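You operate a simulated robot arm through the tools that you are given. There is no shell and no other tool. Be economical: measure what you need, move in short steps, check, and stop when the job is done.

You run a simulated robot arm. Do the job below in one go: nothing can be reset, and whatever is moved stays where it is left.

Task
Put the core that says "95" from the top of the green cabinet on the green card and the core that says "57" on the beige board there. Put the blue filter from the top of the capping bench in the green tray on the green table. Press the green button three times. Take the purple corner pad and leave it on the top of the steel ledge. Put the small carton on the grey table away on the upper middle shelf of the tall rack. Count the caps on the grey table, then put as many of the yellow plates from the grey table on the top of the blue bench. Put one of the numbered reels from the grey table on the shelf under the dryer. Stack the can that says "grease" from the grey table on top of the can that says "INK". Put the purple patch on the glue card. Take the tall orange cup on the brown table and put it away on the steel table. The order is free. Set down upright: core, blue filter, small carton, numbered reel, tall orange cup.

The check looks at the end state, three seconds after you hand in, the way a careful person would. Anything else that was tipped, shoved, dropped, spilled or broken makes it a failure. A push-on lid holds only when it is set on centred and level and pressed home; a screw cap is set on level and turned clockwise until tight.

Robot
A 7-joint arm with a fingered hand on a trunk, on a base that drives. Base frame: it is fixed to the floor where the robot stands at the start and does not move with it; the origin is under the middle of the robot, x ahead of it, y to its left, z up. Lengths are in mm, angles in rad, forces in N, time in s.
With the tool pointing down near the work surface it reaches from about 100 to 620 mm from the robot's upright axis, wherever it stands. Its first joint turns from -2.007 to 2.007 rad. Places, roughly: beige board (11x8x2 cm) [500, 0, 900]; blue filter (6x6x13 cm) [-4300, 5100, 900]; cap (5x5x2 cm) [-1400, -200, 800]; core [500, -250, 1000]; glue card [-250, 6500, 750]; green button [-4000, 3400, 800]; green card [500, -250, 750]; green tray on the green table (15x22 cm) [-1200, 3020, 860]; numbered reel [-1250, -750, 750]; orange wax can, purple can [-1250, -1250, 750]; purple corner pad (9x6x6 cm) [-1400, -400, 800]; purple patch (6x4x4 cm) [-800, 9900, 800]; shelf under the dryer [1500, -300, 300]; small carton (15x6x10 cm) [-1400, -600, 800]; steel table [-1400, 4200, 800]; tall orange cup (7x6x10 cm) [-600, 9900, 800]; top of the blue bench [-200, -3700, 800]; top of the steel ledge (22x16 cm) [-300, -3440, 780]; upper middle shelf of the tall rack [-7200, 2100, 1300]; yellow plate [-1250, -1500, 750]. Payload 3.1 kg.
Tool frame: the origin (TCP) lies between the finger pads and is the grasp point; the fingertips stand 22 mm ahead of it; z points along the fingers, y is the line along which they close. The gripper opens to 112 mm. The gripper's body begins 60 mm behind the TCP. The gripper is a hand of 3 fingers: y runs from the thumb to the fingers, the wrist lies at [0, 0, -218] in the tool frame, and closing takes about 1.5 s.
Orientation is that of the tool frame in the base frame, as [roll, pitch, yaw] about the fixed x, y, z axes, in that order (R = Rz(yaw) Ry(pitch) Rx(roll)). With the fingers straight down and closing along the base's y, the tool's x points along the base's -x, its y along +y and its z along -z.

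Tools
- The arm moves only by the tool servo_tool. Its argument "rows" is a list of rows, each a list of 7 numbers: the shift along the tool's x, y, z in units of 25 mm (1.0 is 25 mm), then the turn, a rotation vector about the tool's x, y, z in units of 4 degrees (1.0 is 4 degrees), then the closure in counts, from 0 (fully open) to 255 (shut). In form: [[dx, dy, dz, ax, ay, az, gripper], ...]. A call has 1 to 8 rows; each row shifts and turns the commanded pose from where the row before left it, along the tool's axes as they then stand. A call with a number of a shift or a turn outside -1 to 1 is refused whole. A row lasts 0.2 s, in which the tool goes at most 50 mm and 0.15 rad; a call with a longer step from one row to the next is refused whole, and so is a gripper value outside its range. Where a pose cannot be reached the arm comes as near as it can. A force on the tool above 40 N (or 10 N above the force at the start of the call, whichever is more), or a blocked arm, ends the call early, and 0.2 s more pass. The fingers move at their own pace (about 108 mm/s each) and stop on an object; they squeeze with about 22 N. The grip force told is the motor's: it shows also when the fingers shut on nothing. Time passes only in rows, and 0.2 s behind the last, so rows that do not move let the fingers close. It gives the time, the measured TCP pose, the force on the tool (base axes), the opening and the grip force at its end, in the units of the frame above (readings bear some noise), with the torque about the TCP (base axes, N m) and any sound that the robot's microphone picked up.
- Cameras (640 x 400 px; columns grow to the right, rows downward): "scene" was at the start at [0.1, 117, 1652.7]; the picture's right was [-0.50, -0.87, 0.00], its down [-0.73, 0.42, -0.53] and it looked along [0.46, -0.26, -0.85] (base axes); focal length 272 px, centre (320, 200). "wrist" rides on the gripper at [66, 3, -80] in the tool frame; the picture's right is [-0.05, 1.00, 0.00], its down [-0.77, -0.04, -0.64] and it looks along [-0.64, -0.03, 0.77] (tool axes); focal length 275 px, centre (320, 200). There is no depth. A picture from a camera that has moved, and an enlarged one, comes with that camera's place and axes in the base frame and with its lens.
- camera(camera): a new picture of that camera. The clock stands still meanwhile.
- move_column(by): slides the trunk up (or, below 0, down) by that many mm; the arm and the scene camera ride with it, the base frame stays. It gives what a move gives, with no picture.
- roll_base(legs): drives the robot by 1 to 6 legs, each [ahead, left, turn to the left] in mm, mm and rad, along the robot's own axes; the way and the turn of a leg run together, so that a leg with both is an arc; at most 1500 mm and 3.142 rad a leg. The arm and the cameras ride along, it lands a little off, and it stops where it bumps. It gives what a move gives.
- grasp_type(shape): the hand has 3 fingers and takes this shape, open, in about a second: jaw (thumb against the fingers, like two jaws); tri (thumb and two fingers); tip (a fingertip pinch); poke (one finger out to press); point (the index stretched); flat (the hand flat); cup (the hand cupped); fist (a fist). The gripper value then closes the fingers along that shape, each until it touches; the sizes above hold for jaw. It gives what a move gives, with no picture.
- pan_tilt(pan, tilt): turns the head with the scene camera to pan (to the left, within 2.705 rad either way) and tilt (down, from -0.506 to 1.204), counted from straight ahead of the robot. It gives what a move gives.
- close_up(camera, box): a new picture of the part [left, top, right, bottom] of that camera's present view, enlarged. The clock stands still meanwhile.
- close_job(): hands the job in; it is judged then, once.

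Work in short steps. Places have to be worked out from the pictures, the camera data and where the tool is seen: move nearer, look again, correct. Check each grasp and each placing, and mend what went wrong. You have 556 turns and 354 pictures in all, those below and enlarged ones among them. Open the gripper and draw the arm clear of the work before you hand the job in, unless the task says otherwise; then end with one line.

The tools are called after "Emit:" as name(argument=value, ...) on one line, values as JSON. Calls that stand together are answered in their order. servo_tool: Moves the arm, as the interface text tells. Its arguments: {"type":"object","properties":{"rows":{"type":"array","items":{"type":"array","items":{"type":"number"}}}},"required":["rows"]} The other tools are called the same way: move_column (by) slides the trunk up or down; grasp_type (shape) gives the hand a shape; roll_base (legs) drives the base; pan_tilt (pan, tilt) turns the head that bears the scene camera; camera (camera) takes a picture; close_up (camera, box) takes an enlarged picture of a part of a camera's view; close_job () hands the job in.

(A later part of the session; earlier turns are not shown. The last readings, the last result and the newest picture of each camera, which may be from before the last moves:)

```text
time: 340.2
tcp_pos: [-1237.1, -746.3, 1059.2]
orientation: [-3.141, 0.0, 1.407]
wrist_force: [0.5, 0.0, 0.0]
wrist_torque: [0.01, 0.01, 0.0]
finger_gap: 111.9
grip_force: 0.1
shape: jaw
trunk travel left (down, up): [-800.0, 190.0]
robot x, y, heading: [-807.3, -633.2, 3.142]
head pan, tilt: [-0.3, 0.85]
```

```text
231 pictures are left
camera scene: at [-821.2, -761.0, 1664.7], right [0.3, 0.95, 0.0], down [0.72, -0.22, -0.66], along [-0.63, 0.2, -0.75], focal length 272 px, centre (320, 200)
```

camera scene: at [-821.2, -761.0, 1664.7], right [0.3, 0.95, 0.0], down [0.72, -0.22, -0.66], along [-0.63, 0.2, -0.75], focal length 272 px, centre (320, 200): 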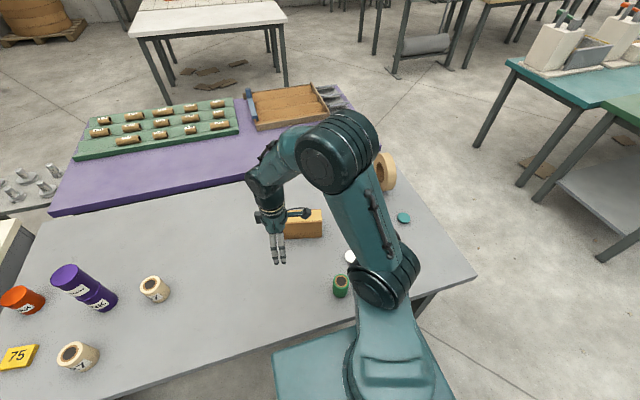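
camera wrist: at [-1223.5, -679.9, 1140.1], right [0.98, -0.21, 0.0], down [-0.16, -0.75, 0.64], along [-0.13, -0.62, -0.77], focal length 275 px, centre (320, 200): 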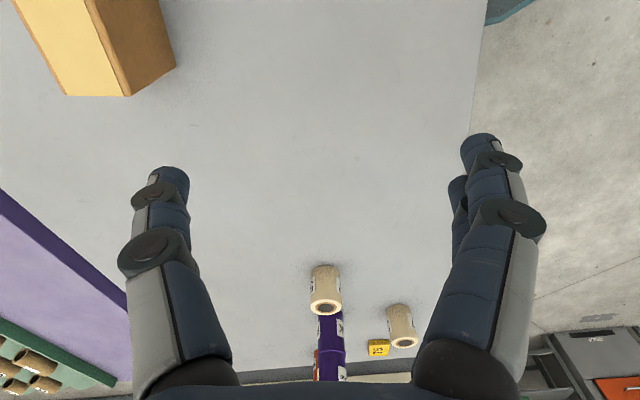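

Good. Move over the carton centre [-1405,-648].

Emit:
servo_tool(rows=[[0.35, -0.91, 0, 0, 0, 0, 0], [0.35, -0.91, 0, 0, 0, 0, 0], [0.35, -0.91, 0, 0, 0, 0, 0], [0.35, -0.91, 0, 0, 0, 0, 0], [0.35, -0.91, 0, 0, 0, 0, 0], [0.35, -0.91, 0, 0, 0, 0, 0], [0.35, -0.91, 0, 0, 0, 0, 0], [0.35, -0.91, 0, 0, 0, 0, 0]])

Emit:
camera(camera="wrist")

```text
time: 342.0
tcp_pos: [-1406.1, -644.5, 1059.2]
orientation: [3.14, -0.001, 1.404]
wrist_force: [-0.4, -0.6, -0.3]
wrist_torque: [-0.01, 0.0, -0.01]
finger_gap: 112.3
grip_force: 0.1
shape: jaw
trunk travel left (down, up): [-800.0, 190.0]
robot x, y, heading: [-806.7, -631.9, 3.145]
head pan, tilt: [-0.3, 0.85]
```

```text
230 pictures are left
camera wrist: at [-1393.0, -578.8, 1139.9], right [0.98, -0.21, 0.0], down [-0.16, -0.75, 0.64], along [-0.13, -0.62, -0.77], focal length 275 px, centre (320, 200)
```

wrist: 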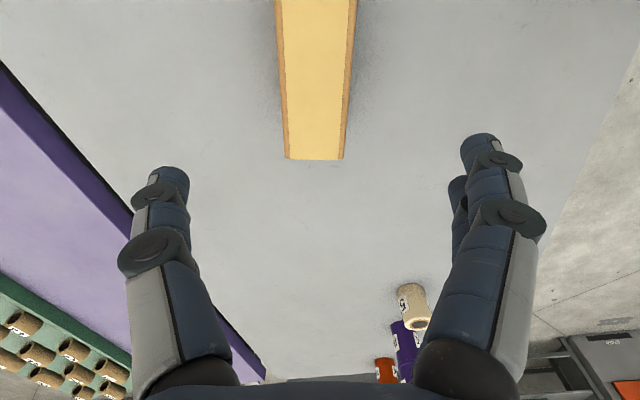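

Aligned within 4 mm. Down to z≈866 and close.

Emit:
servo_tool(rows=[[0, -0.15, 1, 0, 0, 0, 0], [0, 0, 1, 0, 0, 0, 0], [0, 0, 1, 0, 0, 0, 0], [0, 0, 1, 0, 0, 0, 0], [0, 0, 1, 0, 0, 0, 0], [0, 0, 1, 0, 0, 0, 0], [0, 0, 1, 0, 0, 0, 0], [0, 0, 0.7, 0, 0, 0, 0]])

Emit:
servo_tool(rows=[[0, 0, 0, 0, 0, 0, 255], [0, 0, 0, 0, 0, 0, 255], [0, 0, 0, 0, 0, 0, 255], [0, 0, 0, 0, 0, 0, 255], [0, 0, 0, 0, 0, 0, 255], [0, 0, 0, 0, 0, 0, 255]])

Emit:
camera(camera="wrist")

```text
time: 343.8
tcp_pos: [-1411.0, -644.3, 866.7]
orientation: [3.141, 0.0, 1.404]
wrist_force: [0.0, 0.9, 0.5]
wrist_torque: [0.01, -0.04, -0.03]
finger_gap: 111.8
grip_force: 0.0
shape: jaw
trunk travel left (down, up): [-800.0, 190.0]
robot x, y, heading: [-807.7, -629.3, 3.138]
head pan, tilt: [-0.3, 0.85]
```

```text
time: 345.2
tcp_pos: [-1409.9, -643.9, 866.5]
orientation: [-3.14, -0.001, 1.404]
wrist_force: [0.7, 0.4, -0.6]
wrist_torque: [0.0, 0.0, -0.03]
finger_gap: 54.3
grip_force: 21.8
shape: jaw
trunk travel left (down, up): [-800.0, 190.0]
robot x, y, heading: [-810.4, -627.1, 3.141]
head pan, tilt: [-0.3, 0.85]
```

```text
229 pictures are left
camera wrist: at [-1396.2, -578.8, 947.4], right [0.98, -0.21, 0.0], down [-0.16, -0.75, 0.64], along [-0.13, -0.62, -0.77], focal length 275 px, centre (320, 200)
```

wrist: 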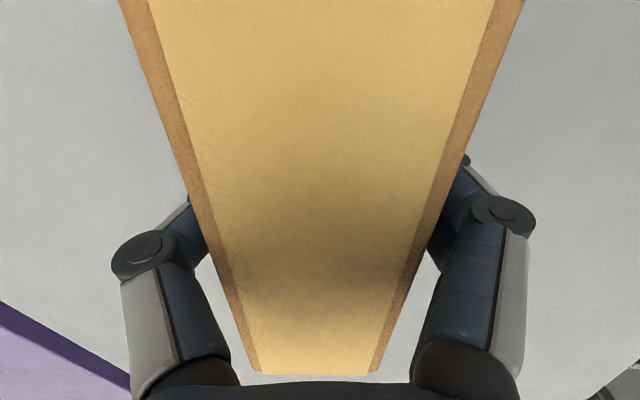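

Held (54 mm). Lift 125 mm and turn it by −80°.

Emit:
servo_tool(rows=[[0, 0, -1, 0, 0, 0, 255], [0, 0, -1, 0, 0, 0, 255], [0, 0, -1, 0, 0, 0, 255], [0, 0, -1, 0, 0, 0, 255], [0, 0, -1, 0, 0, 0, 255], [0, 0, 0, 0, 0, 1, 255], [0, 0, 0, 0, 0, 1, 255], [0, 0, 0, 0, 0, 1, 255]])

Emit:
servo_tool(rows=[[0, 0, 0, 0, 0, 1, 255], [0, 0, 0, 0, 0, 1, 255], [0, 0, 0, 0, 0, 1, 255], [0, 0, 0, 0, 0, 1, 255], [0, 0, 0, 0, 0, 1, 255], [0, 0, 0, 0, 0, 1, 255], [0, 0, 0, 0, 0, 1, 255], [0, 0, 0, 0, 0, 1, 255]])

Emit:
servo_tool(rows=[[0, 0, 0, 0, 0, 1, 255], [0, 0, 0, 0, 0, 1, 255], [0, 0, 0, 0, 0, 1, 255], [0, 0, 0, 0, 0, 1, 255], [0, 0, 0, 0, 0, 1, 255], [0, 0, 0, 0, 0, 1, 255], [0, 0, 0, 0, 0, 1, 255], [0, 0, 0, 0, 0, 1, 255]])

Emit:
servo_tool(rows=[[1, 0.6, 0, 0, 0, 1, 255], [1, 0.6, 0, 0, 0, 0.1, 255], [1, 0.6, 0, 0, 0, 0, 255], [1, 0.6, 0, 0, 0, 0, 255], [1, 0.6, 0, 0, 0, 0, 255], [1, 0.6, 0, 0, 0, 0, 255], [1, 0.6, 0, 0, 0, 0, 255], [0, 0, 0, 0, 0, 0, 255]])

Emit:
camera(camera="wrist")

Emit:
camera(camera="scene")

```text
time: 347.0
tcp_pos: [-1410.5, -645.4, 993.1]
orientation: [-3.142, 0.002, 1.195]
wrist_force: [-0.6, -0.6, -2.3]
wrist_torque: [0.01, 0.0, -0.02]
finger_gap: 54.1
grip_force: 21.5
shape: jaw
trunk travel left (down, up): [-800.0, 190.0]
robot x, y, heading: [-806.3, -630.3, 3.145]
head pan, tilt: [-0.3, 0.85]
```

```text
time: 348.8
tcp_pos: [-1410.2, -645.3, 991.0]
orientation: [3.142, 0.002, 0.636]
wrist_force: [0.5, 0.0, -2.3]
wrist_torque: [0.03, -0.02, 0.0]
finger_gap: 54.4
grip_force: 22.3
shape: jaw
trunk travel left (down, up): [-800.0, 190.0]
robot x, y, heading: [-807.4, -627.5, 3.145]
head pan, tilt: [-0.3, 0.85]
```

```text
time: 350.6
tcp_pos: [-1410.6, -645.1, 991.9]
orientation: [3.141, -0.001, 0.079]
wrist_force: [0.2, -1.0, -2.7]
wrist_torque: [0.01, -0.04, 0.01]
finger_gap: 54.1
grip_force: 21.7
shape: jaw
trunk travel left (down, up): [-800.0, 190.0]
robot x, y, heading: [-806.7, -632.7, 3.142]
head pan, tilt: [-0.3, 0.85]
```

```text
time: 352.4
tcp_pos: [-1232.6, -747.7, 991.3]
orientation: [3.14, 0.001, 0.001]
wrist_force: [0.4, 0.1, -3.1]
wrist_torque: [-0.01, -0.02, 0.01]
finger_gap: 54.1
grip_force: 22.2
shape: jaw
trunk travel left (down, up): [-800.0, 190.0]
robot x, y, heading: [-807.2, -631.4, 3.143]
head pan, tilt: [-0.3, 0.85]
```

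```text
228 pictures are left
camera wrist: at [-1166.5, -749.7, 1070.9], right [-0.04, -1.0, 0.0], down [-0.77, 0.03, 0.64], along [-0.63, 0.03, -0.77], focal length 275 px, centre (320, 200)
```

wrist: 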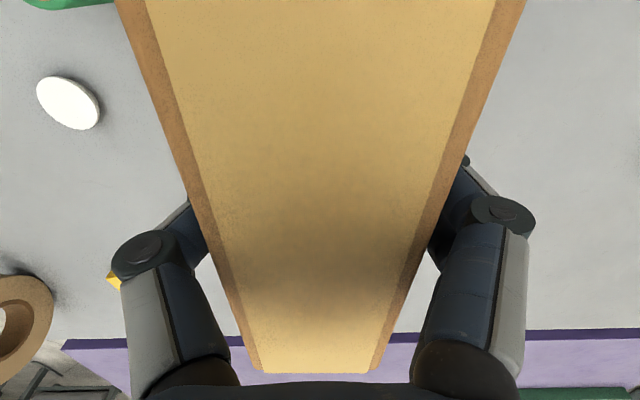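

```text
227 pictures are left
camera scene: at [-822.3, -760.4, 1664.8], right [0.3, 0.95, 0.0], down [0.72, -0.22, -0.66], along [-0.63, 0.2, -0.75], focal length 272 px, centre (320, 200)
```

scene: 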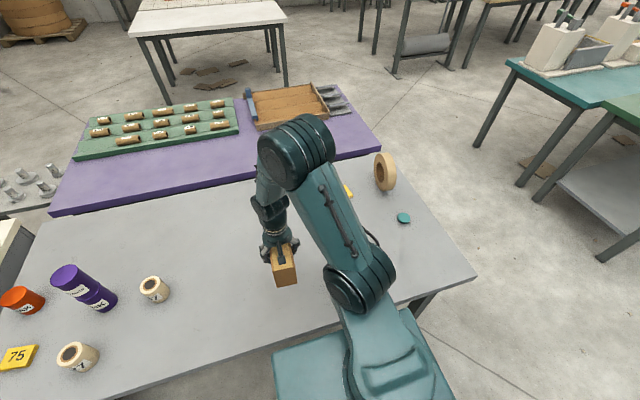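

Table below is free. Lower to contact near z≈866.

Emit:
servo_tool(rows=[[0, 0, 1, 0, 0, 0, 255], [0, 0, 1, 0, 0, 0, 255], [0, 0, 1, 0, 0, 0, 255], [0, 0, 1, 0, 0, 0, 255], [0, 0, 0.6, 0, 0, 0, 255], [0, 0, 0.25, 0, 0, 0, 255], [0, 0, 0.12, 0, 0, 0, 255], [0, 0, 0, 0, 0, 0, 255]])

```text
time: 354.2
tcp_pos: [-1233.0, -747.4, 867.7]
orientation: [-3.141, 0.0, 0.002]
wrist_force: [-0.3, -0.1, -2.1]
wrist_torque: [0.0, -0.04, -0.04]
finger_gap: 54.2
grip_force: 22.2
shape: jaw
trunk travel left (down, up): [-800.0, 190.0]
robot x, y, heading: [-807.9, -628.2, 3.137]
head pan, tilt: [-0.3, 0.85]
```

Emit:
servo_tool(rows=[[0, 0, 0.07, 0, 0, 0, 255], [0, 0, 0.06, 0, 0, 0, 255], [0, 0, 0, 0, 0, 0, 255]])

```text
time: 355.0
tcp_pos: [-1233.5, -748.2, 867.1]
orientation: [-3.141, 0.002, 0.001]
wrist_force: [-1.5, 0.7, 10.7]
wrist_torque: [0.02, 0.02, 0.03]
finger_gap: 53.9
grip_force: 22.5
shape: jaw
trunk travel left (down, up): [-800.0, 190.0]
robot x, y, heading: [-804.1, -630.5, 3.139]
head pan, tilt: [-0.3, 0.85]
```

Stands on the table. Release, rise, and tilt the tool 45°.

Emit:
servo_tool(rows=[[0, 0, -0.05, 0, 0, 0, 0], [0, 0, 0, 0, 0, 0, 0], [0, 0, 0, 0, 0, 0, 0], [0, 0, -1, 0, 0, 0, 0], [0, 0, -1, 0, 0, 0, 0], [0, 0, -1, 0, 0, 0, 0], [0, 0, -1, 0, 0, 0, 0], [0, 0, -1, 0, 0, 0, 0]])

Emit:
servo_tool(rows=[[0, 0, -0.5, 0, -1, 0, 0], [0, 0, 0, 0, -1, 0, 0], [0, 0, 0, 0, -1, 0, 0], [0, 0, 0, 0, -1, 0, 0], [0, 0, 0, 0, -1, 0, 0], [0, 0, 0, 0, -1, 0, 0], [0, 0, 0, 0, -1, 0, 0], [0, 0, 0, 0, -1, 0, 0]])

Emit:
servo_tool(rows=[[0, 0, 0, 0, -1, 0, 0], [0, 0, 0, 0, -1, 0, 0], [0, 0, 0, 0, -1, 0, 0], [0, 0, 0, 0, 0, 0, 0]])

Emit:
camera(camera="wrist")

Emit:
camera(camera="scene")

```text
time: 356.8
tcp_pos: [-1233.3, -748.1, 992.3]
orientation: [-3.14, 0.002, 0.003]
wrist_force: [0.7, -0.3, 0.1]
wrist_torque: [0.01, 0.02, -0.01]
finger_gap: 112.0
grip_force: 0.0
shape: jaw
trunk travel left (down, up): [-800.0, 190.0]
robot x, y, heading: [-804.9, -629.1, 3.139]
head pan, tilt: [-0.3, 0.85]
```

```text
time: 358.6
tcp_pos: [-1234.9, -735.6, 1004.0]
orientation: [-3.086, 0.338, 0.009]
wrist_force: [-0.1, 0.6, 0.5]
wrist_torque: [0.01, 0.03, -0.01]
finger_gap: 111.9
grip_force: 0.1
shape: jaw
out of reach, approached as far as the arm can: row 3, 4, 5, 7
trunk travel left (down, up): [-800.0, 190.0]
robot x, y, heading: [-806.5, -630.6, 3.139]
head pan, tilt: [-0.3, 0.85]
```

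```text
time: 359.6
tcp_pos: [-1235.0, -736.4, 1003.0]
orientation: [-3.079, 0.547, 0.022]
wrist_force: [0.4, 1.1, 0.7]
wrist_torque: [0.0, 0.0, 0.02]
finger_gap: 112.1
grip_force: 0.1
shape: jaw
trunk travel left (down, up): [-800.0, 190.0]
robot x, y, heading: [-806.8, -625.7, 3.141]
head pan, tilt: [-0.3, 0.85]
```

```text
226 pictures are left
camera wrist: at [-1138.0, -741.3, 1037.2], right [-0.05, -1.0, -0.03], down [-0.33, -0.01, 0.94], along [-0.94, 0.06, -0.33], focal length 275 px, centre (320, 200)
```

wrist: 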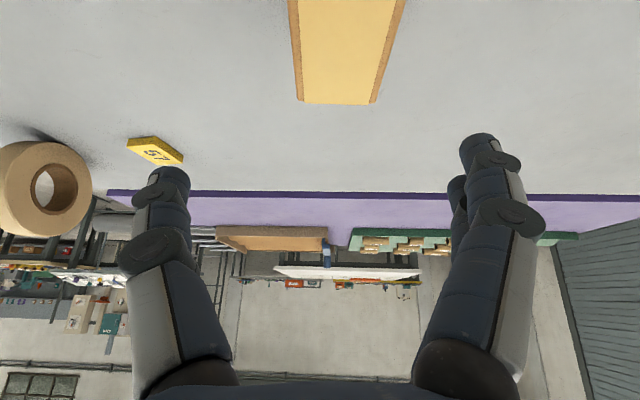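

```text
225 pictures are left
camera scene: at [-821.4, -761.1, 1664.7], right [0.3, 0.95, 0.0], down [0.72, -0.22, -0.66], along [-0.63, 0.2, -0.75], focal length 272 px, centre (320, 200)
```

scene: 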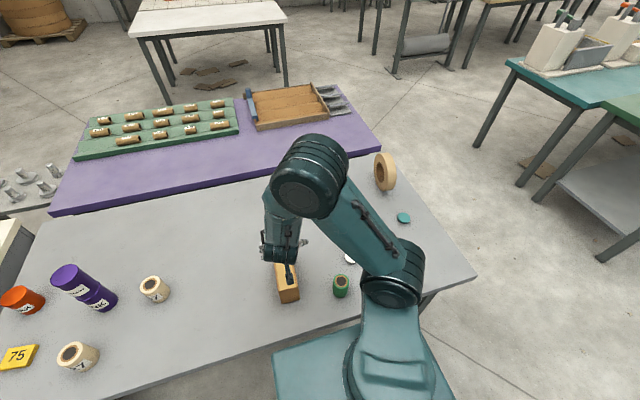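

The arm nears a limit with the target on its left; I shift the base left 155 and back 50 so the carton is straight ahead, then finish the tilt.

Emit:
roll_base(legs=[[-50, 155, 0]])

Emit:
servo_tool(rows=[[0, -0.9, 0, -0.9, 0, 0, 0], [0, -0.9, 0, 0, 0, 0, 0], [0, -0.9, 0, 0, 0, 0, 0], [0, -0.9, 0, 0, 0, 0, 0], [0, -0.9, 0, 0, -1, 0, 0], [0, -0.9, 0, 0, -1, 0, 0], [0, 0, 0, 0, -1, 0, 0], [0, 0, 0, 0, 0, 0, 0]])

Emit:
camera(camera="wrist")

```text
time: 361.1
tcp_pos: [-1185.2, -892.8, 1004.4]
orientation: [-3.078, 0.546, 0.022]
wrist_force: [0.3, -0.1, 0.4]
wrist_torque: [-0.01, -0.03, -0.01]
finger_gap: 112.0
grip_force: 0.0
shape: jaw
trunk travel left (down, up): [-800.0, 190.0]
robot x, y, heading: [-757.7, -782.3, 3.144]
head pan, tilt: [-0.3, 0.85]
```

```text
time: 362.9
tcp_pos: [-1186.5, -757.2, 1004.2]
orientation: [3.14, 0.753, 0.021]
wrist_force: [-0.4, -0.2, 0.1]
wrist_torque: [0.03, 0.0, -0.03]
finger_gap: 112.1
grip_force: 0.1
shape: jaw
trunk travel left (down, up): [-800.0, 190.0]
robot x, y, heading: [-755.8, -784.2, 3.142]
head pan, tilt: [-0.3, 0.85]
```

```text
224 pictures are left
camera wrist: at [-1083.5, -756.6, 1017.6], right [-0.01, -1.0, 0.03], down [-0.13, 0.03, 0.99], along [-0.99, 0.01, -0.13], focal length 275 px, centre (320, 200)
```

wrist: 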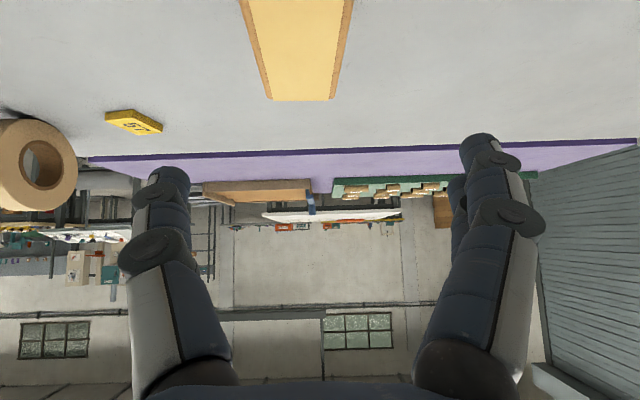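

Carton axis at y≈-744. I shift +y 12 mm and lower to TCP about [-1198,-745,873].

Emit:
servo_tool(rows=[[0, -0.5, 0, 0, 0, 0, 0], [0.54, 0, 0.69, 0, 0, 0, 0], [0.54, 0, 0.69, 0, 0, 0, 0], [0.54, 0, 0.69, 0, 0, 0, 0], [0.54, 0, 0.69, 0, 0, 0, 0], [0, 0, 0, 0, 0, 0, 0]])

Emit:
camera(camera="wrist")

Emit:
close_up(camera="scene", box=[240, 190, 440, 320])

```text
time: 364.3
tcp_pos: [-1194.2, -744.0, 917.6]
orientation: [-3.141, 0.754, 0.022]
wrist_force: [0.2, -0.6, -0.4]
wrist_torque: [-0.01, 0.01, 0.05]
finger_gap: 111.8
grip_force: 0.0
shape: jaw
trunk travel left (down, up): [-800.0, 190.0]
robot x, y, heading: [-758.5, -785.8, 3.142]
head pan, tilt: [-0.3, 0.85]
```

```text
223 pictures are left
camera wrist: at [-1091.4, -744.2, 931.0], right [-0.01, -1.0, 0.03], down [-0.13, 0.03, 0.99], along [-0.99, 0.01, -0.13], focal length 275 px, centre (320, 200)
```

wrist: 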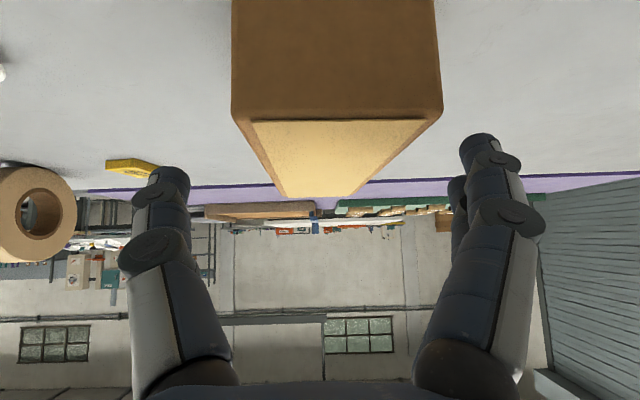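

```text
3.08 times, centred on (340, 255) of scene
camera zoom: at [-770.2, -917.2, 1664.8], right [0.3, 0.95, 0.0], down [0.72, -0.22, -0.66], along [-0.63, 0.2, -0.75], focal length 837 px, centre (258, 31)
```

zoom: 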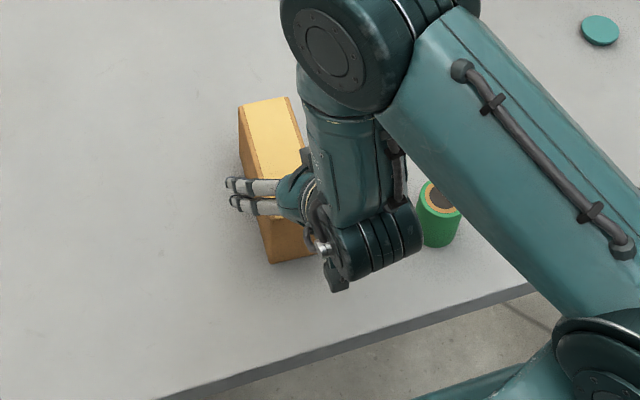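

Clear of the green reel. Lower the last 45 mm and close.

Emit:
servo_tool(rows=[[0.5, 0.15, 0.5, 0, 0, 0, 0], [0.45, 0, 0.5, 0, 0, 0, 0], [0.25, 0, 0.3, 0, 0, 0, 0], [0, 0, 0, 0, 0, 0, 255], [0, 0, 0, 0, 0, 0, 255], [0, 0, 0, 0, 0, 0, 255], [0, 0, 0, 0, 0, 0, 255], [0, 0, 0, 0, 0, 0, 255]])

Emit:
camera(camera="wrist")

```text
time: 366.1
tcp_pos: [-1195.2, -748.7, 873.0]
orientation: [-3.141, 0.754, 0.021]
wrist_force: [0.3, 0.6, -0.2]
wrist_torque: [-0.01, 0.0, -0.03]
finger_gap: 54.0
grip_force: 21.6
shape: jaw
trunk travel left (down, up): [-800.0, 190.0]
robot x, y, heading: [-756.1, -788.2, 3.142]
head pan, tilt: [-0.3, 0.85]
```

```text
221 pictures are left
camera wrist: at [-1092.2, -748.3, 885.7], right [-0.01, -1.0, 0.03], down [-0.13, 0.03, 0.99], along [-0.99, 0.01, -0.13], focal length 275 px, centre (320, 200)
```

wrist: 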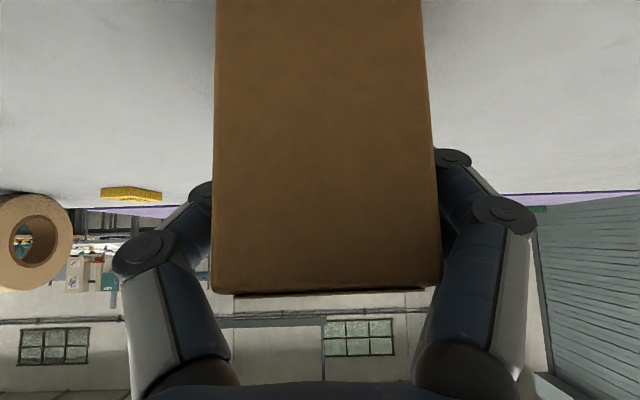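

Gripped. Lift about 140 mm and check for sag.

Emit:
servo_tool(rows=[[-0.3, 0, -0.3, 0, 0, 0, 255], [-0.55, 0, -0.58, 0, 0, 0, 255], [-0.55, 0, -0.58, 0, 0, 0, 255], [-0.55, 0, -0.58, 0, 0, 0, 255], [-0.55, 0, -0.58, 0, 0, 0, 255], [-0.55, 0, -0.58, 0, 0, 0, 255], [-0.55, 0, -0.58, 0, 0, 0, 255], [0, 0, 0, 0, 0, 0, 255]])

Emit:
camera(camera="wrist")

Emit:
close_up(camera="scene", box=[240, 160, 440, 290])

```text
time: 367.9
tcp_pos: [-1196.6, -749.9, 1003.5]
orientation: [-3.139, 0.752, 0.023]
wrist_force: [0.4, -0.6, -2.2]
wrist_torque: [0.0, -0.13, 0.03]
finger_gap: 54.0
grip_force: 22.3
shape: jaw
trunk travel left (down, up): [-800.0, 190.0]
robot x, y, heading: [-754.7, -788.8, 3.136]
head pan, tilt: [-0.3, 0.85]
```

```text
220 pictures are left
camera wrist: at [-1094.4, -749.8, 1017.0], right [-0.01, -1.0, 0.03], down [-0.13, 0.03, 0.99], along [-0.99, 0.01, -0.13], focal length 275 px, centre (320, 200)
```

wrist: 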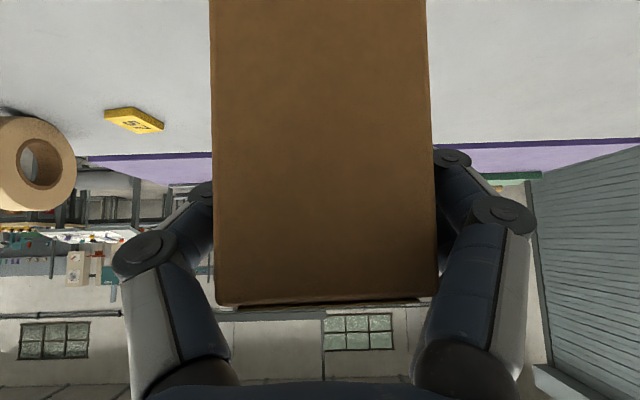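

```text
3.08 times, centred on (340, 225) of scene
camera zoom: at [-772.3, -917.8, 1664.7], right [0.3, 0.95, 0.0], down [0.72, -0.22, -0.66], along [-0.63, 0.2, -0.75], focal length 837 px, centre (258, 123)
```

zoom: 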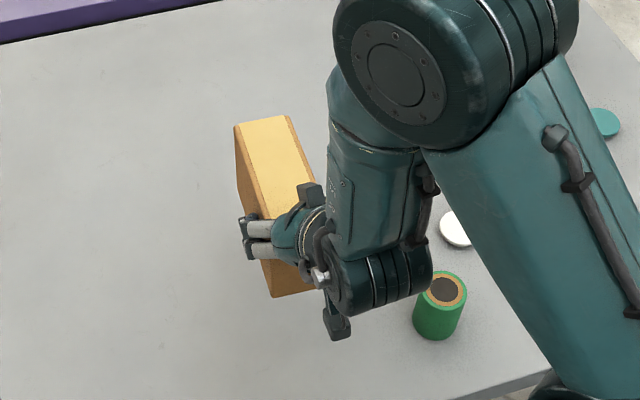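

Carton held with only slight sag. Route to the rack: back off, sidestep to y≈500, then west along the aisle between the white table and the desks.

Emit:
roll_base(legs=[[-250, 0, 0], [0, -1290, 0], [1400, 0, 0], [1400, 0, 0]])

Emit:
pan_tilt(pan=-0.2, tilt=0.3)

Emit:
camera(camera="scene")

```text
time: 388.8
tcp_pos: [-3737.1, 500.1, 1002.9]
orientation: [-3.141, 0.754, 0.025]
wrist_force: [-0.2, -0.5, -2.8]
wrist_torque: [0.0, -0.11, 0.01]
finger_gap: 54.0
grip_force: 21.9
shape: jaw
trunk travel left (down, up): [-800.0, 190.0]
robot x, y, heading: [-3295.4, 467.2, -3.145]
head pan, tilt: [-0.3, 0.85]
```

```text
time: 389.8
tcp_pos: [-3737.7, 499.8, 1004.5]
orientation: [3.141, 0.755, 0.023]
wrist_force: [-0.5, 0.7, -2.6]
wrist_torque: [0.0, -0.11, 0.03]
finger_gap: 54.3
grip_force: 22.2
shape: jaw
trunk travel left (down, up): [-800.0, 190.0]
robot x, y, heading: [-3296.7, 464.8, -3.145]
head pan, tilt: [-0.201, 0.3]
```

```text
218 pictures are left
camera scene: at [-3328.7, 328.6, 1713.0], right [0.2, 0.98, 0.0], down [0.29, -0.06, -0.95], along [-0.94, 0.19, -0.3], focal length 272 px, centre (320, 200)
```

scene: 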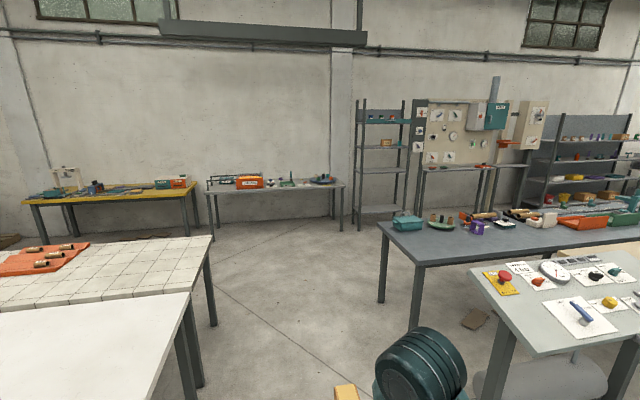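

Aisle is clear. Continue to about [-6000,470], then sidestep to y≈1830.

Emit:
roll_base(legs=[[1400, 0, 0], [1300, 0, 0], [0, -1360, 0]])

Emit:
pan_tilt(pan=0.0, tilt=0.3)

Emit:
camera(camera="scene")

```text
time: 409.1
tcp_pos: [-6382.7, 1857.1, 1005.1]
orientation: [3.141, 0.752, 0.04]
wrist_force: [-1.3, 0.5, -3.3]
wrist_torque: [0.03, -0.12, 0.01]
finger_gap: 54.2
grip_force: 21.8
shape: jaw
trunk travel left (down, up): [-800.0, 190.0]
robot x, y, heading: [-5940.3, 1828.7, -3.12]
head pan, tilt: [-0.201, 0.3]
```

```text
time: 409.8
tcp_pos: [-6383.2, 1857.0, 1002.3]
orientation: [3.141, 0.754, 0.04]
wrist_force: [-1.2, -0.5, -3.0]
wrist_torque: [0.01, -0.15, -0.01]
finger_gap: 54.2
grip_force: 21.9
shape: jaw
trunk travel left (down, up): [-800.0, 190.0]
robot x, y, heading: [-5940.3, 1829.9, -3.131]
head pan, tilt: [0.0, 0.3]
```

```text
217 pictures are left
camera scene: at [-5972.5, 1673.4, 1713.1], right [-0.02, 1.0, 0.0], down [0.3, 0.0, -0.96], along [-0.96, -0.01, -0.3], focal length 272 px, centre (320, 200)
```

scene: 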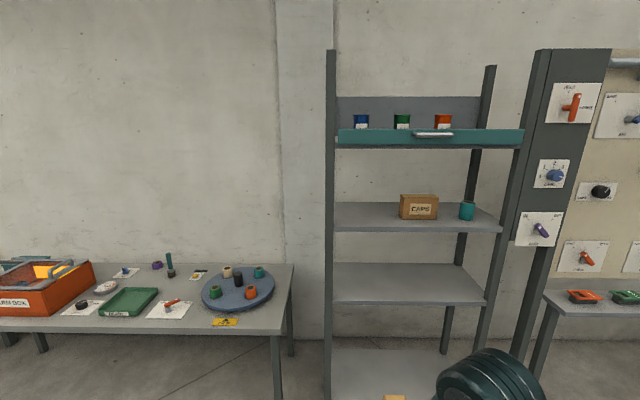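

The shelf (top ≈ z 1225, front x ≈ -7095, free for y 1745–2050) is clear on the left. I raise the trunk fully and the tool ~150 mm before approaching.

Emit:
move_column(by=190)

Emit:
servo_tool(rows=[[-0.55, 0, -0.58, 0, 0, 0, 255], [-0.55, 0, -0.58, 0, 0, 0, 255], [-0.55, 0, -0.58, 0, 0, 0, 255], [-0.55, 0, -0.58, 0, 0, 0, 255], [-0.55, 0, -0.58, 0, 0, 0, 255], [-0.55, 0, -0.58, 0, 0, 0, 255], [-0.55, 0, -0.58, 0, 0, 0, 255], [-0.3, 0, -0.3, 0, 0, 0, 255]])

Emit:
camera(camera="wrist")

```text
time: 411.9
tcp_pos: [-6384.0, 1857.4, 1195.1]
orientation: [-3.141, 0.755, 0.04]
wrist_force: [0.8, 0.3, -2.5]
wrist_torque: [0.03, -0.11, 0.03]
finger_gap: 53.8
grip_force: 22.6
shape: jaw
trunk travel left (down, up): [-990.0, 0.0]
robot x, y, heading: [-5941.3, 1830.0, -3.124]
head pan, tilt: [0.0, 0.3]
```

```text
time: 413.7
tcp_pos: [-6384.1, 1856.9, 1345.3]
orientation: [-3.141, 0.753, 0.039]
wrist_force: [0.0, 0.7, -1.6]
wrist_torque: [-0.03, -0.1, 0.01]
finger_gap: 53.8
grip_force: 21.7
shape: jaw
trunk travel left (down, up): [-990.0, 0.0]
robot x, y, heading: [-5938.2, 1828.3, -3.129]
head pan, tilt: [0.0, 0.3]
```

```text
216 pictures are left
camera wrist: at [-6280.7, 1858.4, 1358.2], right [0.01, -1.0, 0.03], down [-0.13, 0.03, 0.99], along [-0.99, -0.01, -0.13], focal length 275 px, centre (320, 200)
```

wrist: 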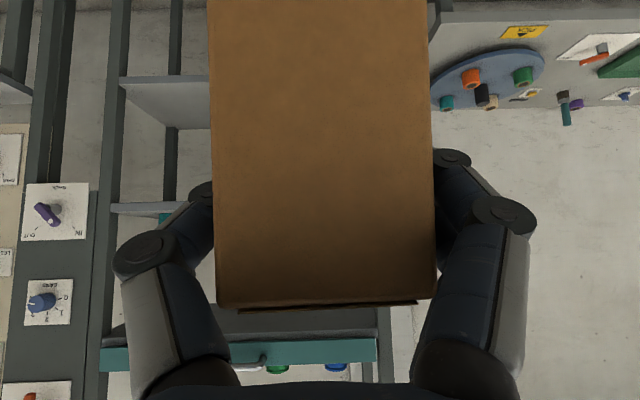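

Drive ahead 500 and check the height relation.

Emit:
roll_base(legs=[[500, -30, 0]])

Emit:
camera(camera="scene")

Emit:
camera(camera="wrist")

```text
time: 416.6
tcp_pos: [-6883.9, 1874.7, 1345.7]
orientation: [-3.141, 0.755, 0.046]
wrist_force: [-0.3, 0.1, -3.6]
wrist_torque: [0.0, -0.1, 0.02]
finger_gap: 53.7
grip_force: 22.0
shape: jaw
trunk travel left (down, up): [-990.0, 0.0]
robot x, y, heading: [-6442.3, 1848.9, -3.12]
head pan, tilt: [0.0, 0.3]
```

```text
215 pictures are left
camera scene: at [-6470.7, 1693.3, 1903.1], right [-0.02, 1.0, 0.0], down [0.3, 0.01, -0.96], along [-0.96, -0.02, -0.3], focal length 272 px, centre (320, 200)
```

scene: 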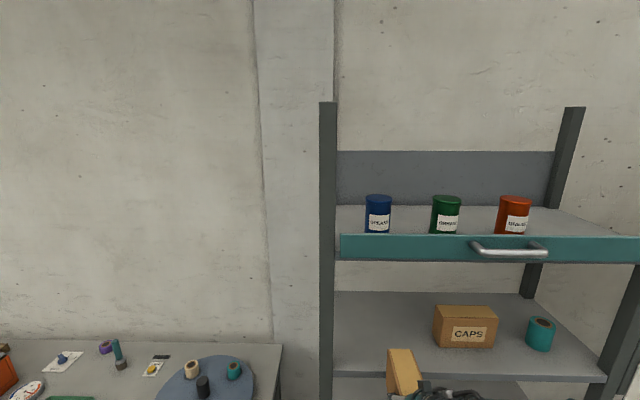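

```text
214 pictures are left
camera wrist: at [-6780.6, 1876.3, 1358.1], right [0.01, -1.0, 0.03], down [-0.13, 0.03, 0.99], along [-0.99, -0.02, -0.13], focal length 275 px, centre (320, 200)
```

wrist: 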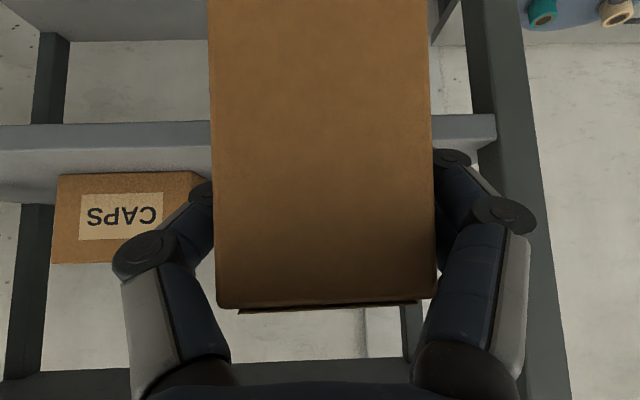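

Triangulating again: shelf top ≈ z 1283, front edge x ≈ -7005. I raise the tool ~55 mm more (TCP ≈1400).

Emit:
servo_tool(rows=[[-0.55, 0, -0.58, 0, 0, 0, 255], [-0.55, 0, -0.58, 0, 0, 0, 255], [-0.4, 0, -0.43, 0, 0, 0, 255], [0, 0, 0, 0, 0, 0, 255]])

Emit:
camera(camera="wrist")

Emit:
pan_tilt(pan=-0.1, tilt=0.6)

Emit:
camera(camera="scene")

```text
time: 417.6
tcp_pos: [-6884.4, 1874.6, 1400.2]
orientation: [3.141, 0.755, 0.048]
wrist_force: [0.4, -0.2, -2.4]
wrist_torque: [0.0, -0.11, 0.0]
finger_gap: 54.2
grip_force: 21.6
shape: jaw
trunk travel left (down, up): [-990.0, 0.0]
robot x, y, heading: [-6441.1, 1848.8, -3.12]
head pan, tilt: [0.0, 0.3]
```

```text
213 pictures are left
camera wrist: at [-6781.4, 1876.8, 1413.2], right [0.01, -1.0, 0.03], down [-0.13, 0.03, 0.99], along [-0.99, -0.02, -0.13], focal length 275 px, centre (320, 200)
```

wrist: 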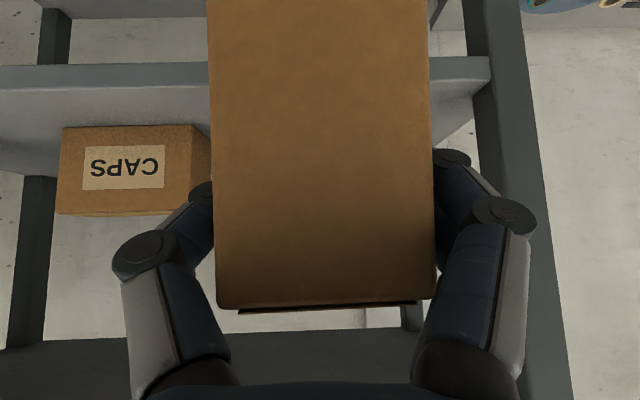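

```text
time: 418.4
tcp_pos: [-6885.1, 1874.4, 1399.5]
orientation: [3.141, 0.754, 0.048]
wrist_force: [0.0, -0.6, -3.5]
wrist_torque: [-0.01, -0.06, 0.04]
finger_gap: 53.9
grip_force: 21.9
shape: jaw
trunk travel left (down, up): [-990.0, 0.0]
robot x, y, heading: [-6440.1, 1848.8, -3.117]
head pan, tilt: [-0.099, 0.6]
```

```text
212 pictures are left
camera scene: at [-6466.6, 1702.2, 1875.7], right [0.08, 1.0, 0.0], down [0.56, -0.04, -0.83], along [-0.82, 0.06, -0.56], focal length 272 px, centre (320, 200)
```

scene: 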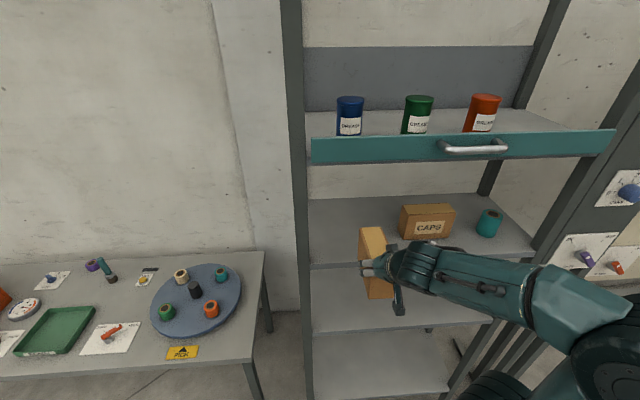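

Shelf top now well determined: z ≈1288, front x ≈ -7003. Drive ahead 170 so the carton is over the shelf.

Emit:
roll_base(legs=[[170, 0, 0]])

Emit:
camera(camera="scene")

Emit:
camera(camera="wrist")

```text
time: 419.9
tcp_pos: [-7054.9, 1868.3, 1401.5]
orientation: [-3.141, 0.755, 0.048]
wrist_force: [0.4, 0.2, -2.9]
wrist_torque: [0.01, -0.11, 0.02]
finger_gap: 53.7
grip_force: 21.3
shape: jaw
trunk travel left (down, up): [-990.0, 0.0]
robot x, y, heading: [-6609.6, 1845.1, -3.118]
head pan, tilt: [-0.099, 0.6]
```

```text
211 pictures are left
camera scene: at [-6635.9, 1698.1, 1875.7], right [0.07, 1.0, 0.0], down [0.56, -0.04, -0.83], along [-0.82, 0.06, -0.56], focal length 272 px, centre (320, 200)
```

scene: 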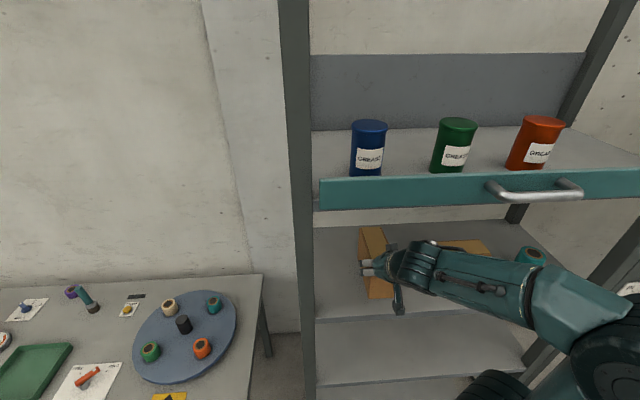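

```text
210 pictures are left
camera wrist: at [-6952.3, 1872.0, 1413.6], right [0.01, -1.0, 0.03], down [-0.13, 0.03, 0.99], along [-0.99, -0.02, -0.13], focal length 275 px, centre (320, 200)
```

wrist: 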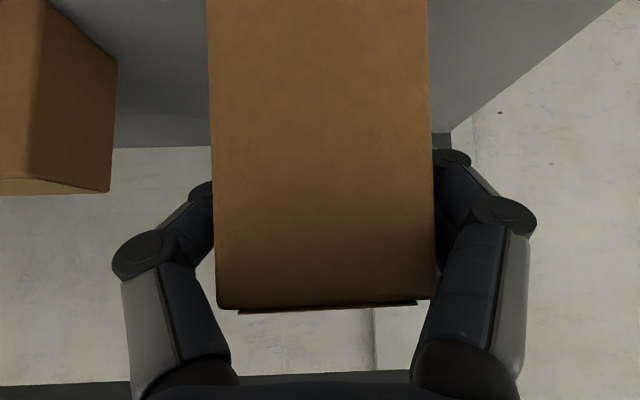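

Carton is over the shelf. Lower ~30 mm, then in small steps.

Emit:
servo_tool(rows=[[0.4, 0, 0.43, 0, 0, 0, 255], [0.27, 0, 0.29, 0, 0, 0, 255], [0.13, 0, 0.14, 0, 0, 0, 255], [0.1, 0, 0.1, 0, 0, 0, 255], [0, 0, 0, 0, 0, 0, 255]])

Emit:
close_up(camera="scene", box=[310, 210, 470, 340])

```text
time: 421.1
tcp_pos: [-7057.6, 1870.2, 1367.1]
orientation: [-3.141, 0.754, 0.048]
wrist_force: [-0.3, 0.1, -2.2]
wrist_torque: [0.01, -0.14, -0.02]
finger_gap: 53.6
grip_force: 22.2
shape: jaw
trunk travel left (down, up): [-990.0, 0.0]
robot x, y, heading: [-6616.6, 1843.2, -3.116]
head pan, tilt: [-0.099, 0.6]
```

```text
3.08 times, centred on (390, 275) of scene
camera zoom: at [-6639.2, 1697.9, 1875.6], right [0.07, 1.0, 0.0], down [0.56, -0.04, -0.82], along [-0.82, 0.06, -0.57], focal length 837 px, centre (105, -31)
```

zoom: 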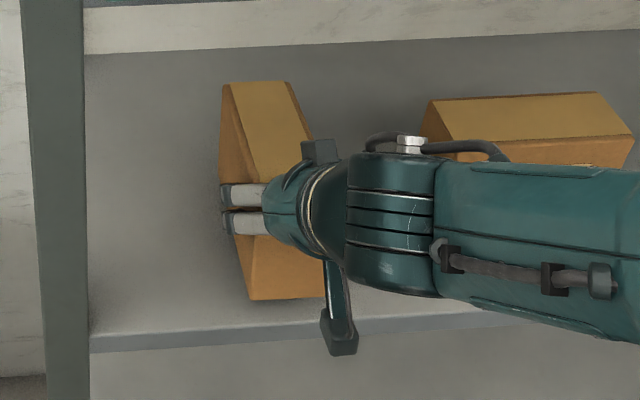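

Nearly down. Smaller steps to contact.

Emit:
servo_tool(rows=[[0.06, 0, 0.06, 0, 0, 0, 255], [0.06, 0, 0.06, 0, 0, 0, 255], [0.06, 0, 0.06, 0, 0, 0, 255], [0, 0, 0, 0, 0, 0, 255]])

```text
time: 422.1
tcp_pos: [-7058.6, 1870.6, 1362.0]
orientation: [3.141, 0.754, 0.048]
wrist_force: [-0.9, -0.3, -2.6]
wrist_torque: [0.0, -0.08, -0.01]
finger_gap: 53.8
grip_force: 21.6
shape: jaw
trunk travel left (down, up): [-990.0, 0.0]
robot x, y, heading: [-6615.0, 1844.9, -3.118]
head pan, tilt: [-0.099, 0.6]
```

Emit:
servo_tool(rows=[[0.06, 0, 0.06, 0, 0, 0, 255], [0.06, 0, 0.06, 0, 0, 0, 255], [0.06, 0, 0.06, 0, 0, 0, 255], [0, 0, 0, 0, 0, 0, 255]])

```text
time: 423.1
tcp_pos: [-7057.1, 1870.0, 1355.0]
orientation: [3.141, 0.754, 0.049]
wrist_force: [-0.2, -0.3, -1.7]
wrist_torque: [-0.05, 0.04, -0.01]
finger_gap: 53.8
grip_force: 21.7
shape: jaw
trunk travel left (down, up): [-990.0, 0.0]
robot x, y, heading: [-6613.9, 1843.2, -3.115]
head pan, tilt: [-0.099, 0.6]
```

Torque changed: the sagging far end touches. A little further so it lies flat.

Emit:
servo_tool(rows=[[0.05, 0, 0.05, 0, 0, 0, 255], [0.05, 0, 0.05, 0, 0, 0, 255], [0, 0, 0, 0, 0, 0, 255]])

Emit:
close_up(camera="scene", box=[310, 210, 470, 340])

```text
time: 423.9
tcp_pos: [-7056.8, 1868.3, 1352.4]
orientation: [3.141, 0.755, 0.047]
wrist_force: [-0.9, 1.0, 8.4]
wrist_torque: [0.05, 0.15, -0.02]
finger_gap: 53.8
grip_force: 22.0
shape: jaw
trunk travel left (down, up): [-990.0, 0.0]
robot x, y, heading: [-6616.5, 1841.6, -3.115]
head pan, tilt: [-0.099, 0.6]
```

```text
3.08 times, centred on (390, 275) of scene
camera zoom: at [-6637.9, 1698.3, 1875.8], right [0.07, 1.0, 0.0], down [0.56, -0.04, -0.83], along [-0.82, 0.06, -0.56], focal length 837 px, centre (105, -31)
```

zoom: 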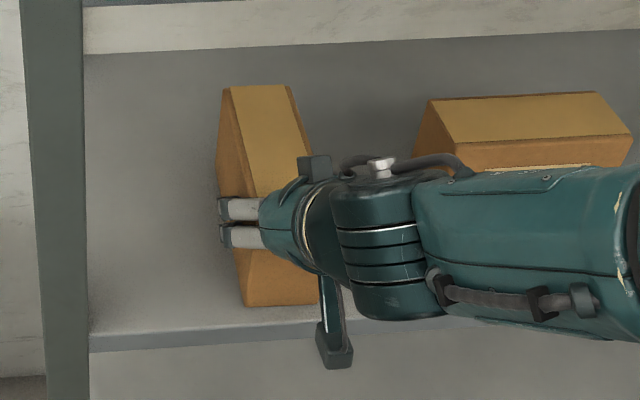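

Flat on the shelf (8 N). Release and withdraw along the tool axis.

Emit:
servo_tool(rows=[[0.03, 0, 0.03, 0, 0, 0, 255], [0, 0, 0, 0, 0, 0, 130], [0, 0, 0, 0, 0, 0, 60], [0, 0, 0, 0, 0, 0, 60], [0, 0, 0, 0, 0, 0, 60], [0, 0, -0.8, 0, 0, 0, 60], [0, 0, -0.8, 0, 0, 0, 60], [0, 0, -0.8, 0, 0, 0, 60]])

Emit:
roll_base(legs=[[-350, 0, 0]])

Emit:
camera(camera="scene")

Emit:
camera(camera="wrist")

```text
time: 425.7
tcp_pos: [-7014.5, 1871.2, 1394.3]
orientation: [-3.141, 0.754, 0.049]
wrist_force: [1.1, 0.4, -0.3]
wrist_torque: [-0.01, 0.02, 0.0]
finger_gap: 85.3
grip_force: 0.1
shape: jaw
trunk travel left (down, up): [-990.0, 0.0]
robot x, y, heading: [-6616.4, 1844.9, -3.116]
head pan, tilt: [-0.099, 0.6]
```

```text
time: 428.0
tcp_pos: [-6664.9, 1880.0, 1393.2]
orientation: [3.14, 0.753, 0.052]
wrist_force: [-0.5, 0.0, 0.2]
wrist_torque: [0.01, 0.0, 0.04]
finger_gap: 85.2
grip_force: 0.0
shape: jaw
trunk travel left (down, up): [-990.0, 0.0]
robot x, y, heading: [-6260.3, 1854.8, -3.111]
head pan, tilt: [-0.099, 0.6]
```

```text
207 pictures are left
camera scene: at [-6286.9, 1707.5, 1875.6], right [0.07, 1.0, 0.0], down [0.56, -0.04, -0.82], along [-0.82, 0.06, -0.57], focal length 272 px, centre (320, 200)
```

scene: 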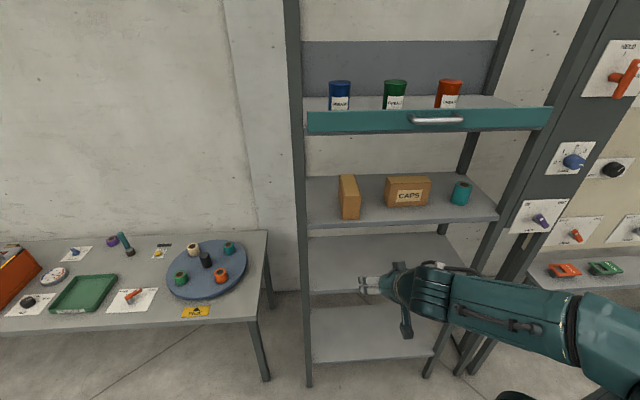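

```text
206 pictures are left
camera wrist: at [-6561.1, 1882.7, 1407.1], right [0.02, -1.0, 0.03], down [-0.13, 0.03, 0.99], along [-0.99, -0.02, -0.13], focal length 275 px, centre (320, 200)
```

wrist: 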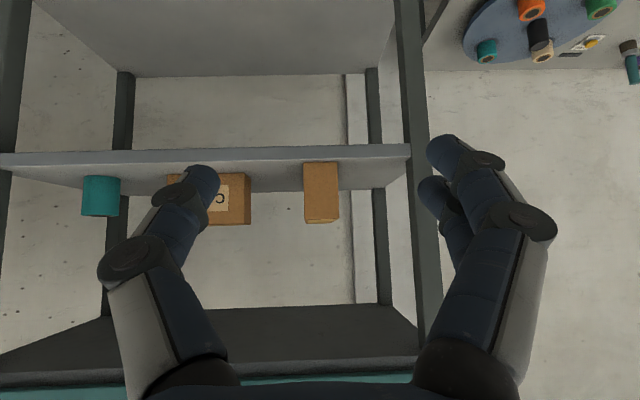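

Carton stands upright on the upper middle shelf. Next the green button near [-4000,3400]. I lower the trunk to normal and look that way.

Emit:
move_column(by=-190)

Emit:
pan_tilt(pan=-2.4, tilt=0.3)

Emit:
camera(camera="scene")

```text
time: 430.1
tcp_pos: [-6663.6, 1880.3, 1204.5]
orientation: [-3.14, 0.753, 0.056]
wrist_force: [0.3, -0.1, -0.9]
wrist_torque: [0.02, 0.03, 0.01]
finger_gap: 85.4
grip_force: 0.0
shape: jaw
trunk travel left (down, up): [-800.0, 190.0]
robot x, y, heading: [-6262.9, 1854.3, -3.114]
head pan, tilt: [-0.099, 0.6]
```

```text
time: 432.2
tcp_pos: [-6664.0, 1879.0, 1204.4]
orientation: [-3.141, 0.756, 0.052]
wrist_force: [-0.4, 0.6, 1.5]
wrist_torque: [-0.01, 0.0, -0.03]
finger_gap: 85.4
grip_force: 0.1
shape: jaw
trunk travel left (down, up): [-800.0, 190.0]
robot x, y, heading: [-6262.6, 1851.0, -3.114]
head pan, tilt: [-2.4, 0.3]
```

```text
205 pictures are left
camera scene: at [-6130.6, 1766.5, 1713.1], right [0.7, -0.72, 0.0], down [-0.21, -0.21, -0.96], along [0.68, 0.67, -0.3], focal length 272 px, centre (320, 200)
```

scene: 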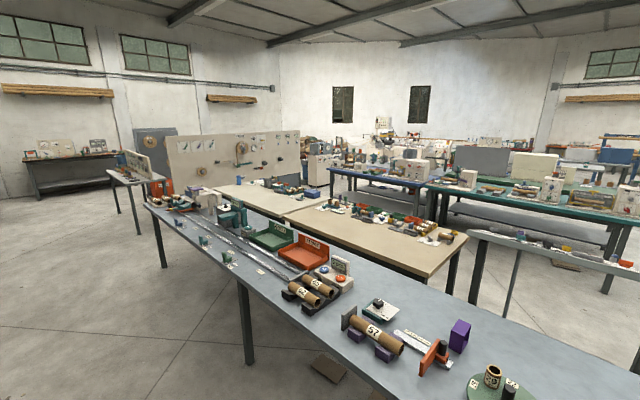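

I enlarge around where the button should be.

Emit:
close_up(camera="scene", box=[290, 170, 480, 290])

Emit:
close_up(camera="scene", box=[130, 120, 330, 250])

```text
3.33 times, centred on (385, 230) of scene
camera zoom: at [-6130.6, 1766.5, 1713.1], right [0.7, -0.72, 0.0], down [-0.21, -0.21, -0.96], along [0.68, 0.67, -0.3], focal length 907 px, centre (103, 100)
```

zoom: 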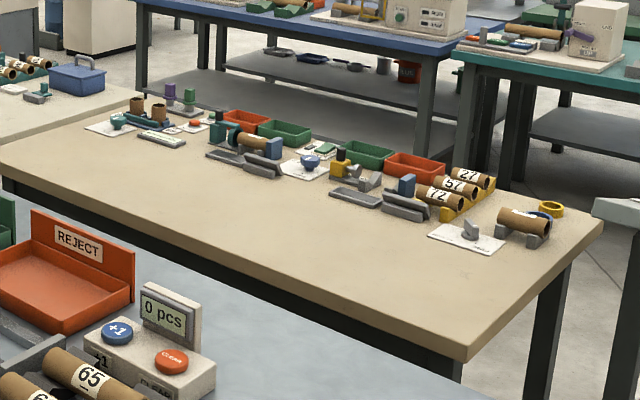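

```text
3.08 times, centred on (230, 185) of scene
camera zoom: at [-6130.6, 1766.5, 1713.1], right [0.7, -0.72, 0.0], down [-0.21, -0.21, -0.96], along [0.68, 0.67, -0.3], focal length 837 px, centre (597, 246)
```

zoom: 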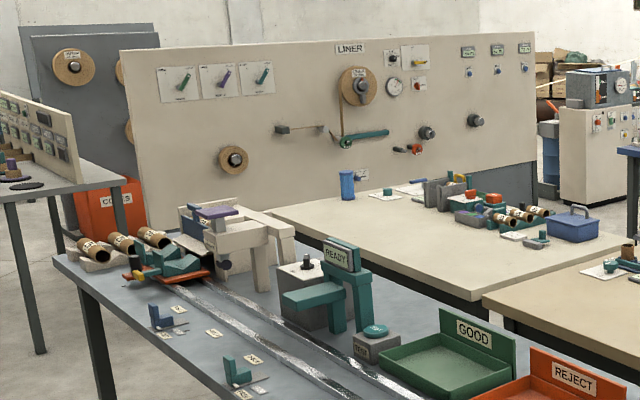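

Emit:
close_up(camera="scene", box=[308, 190, 372, 230])

Emit:
close_up(camera="scene", box=[250, 170, 330, 215])

```text
10.00 times, centred on (340, 210) of scene
camera zoom: at [-6130.6, 1766.5, 1713.1], right [0.7, -0.72, 0.0], down [-0.21, -0.21, -0.96], along [0.68, 0.67, -0.3], focal length 2722 px, centre (120, 100)
```

zoom: 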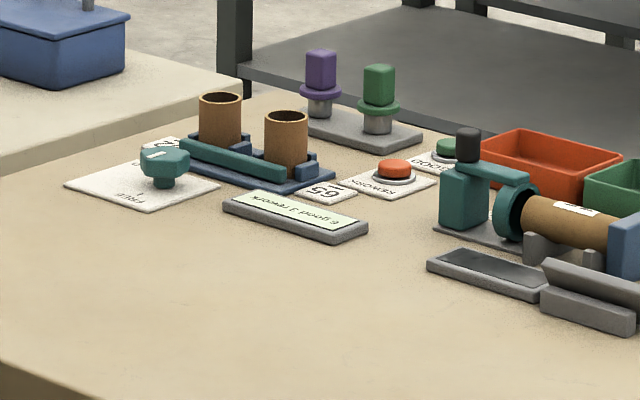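

```text
8.00 times, centred on (290, 192) of scene
camera zoom: at [-6130.6, 1766.5, 1713.1], right [0.7, -0.72, 0.0], down [-0.21, -0.21, -0.96], along [0.68, 0.67, -0.3], focal length 2177 px, centre (560, 260)
```

zoom: 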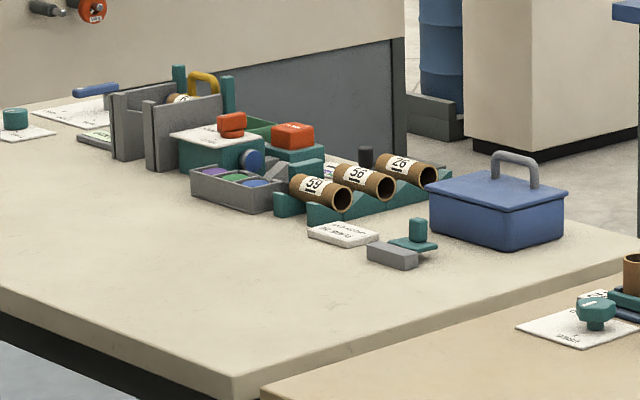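

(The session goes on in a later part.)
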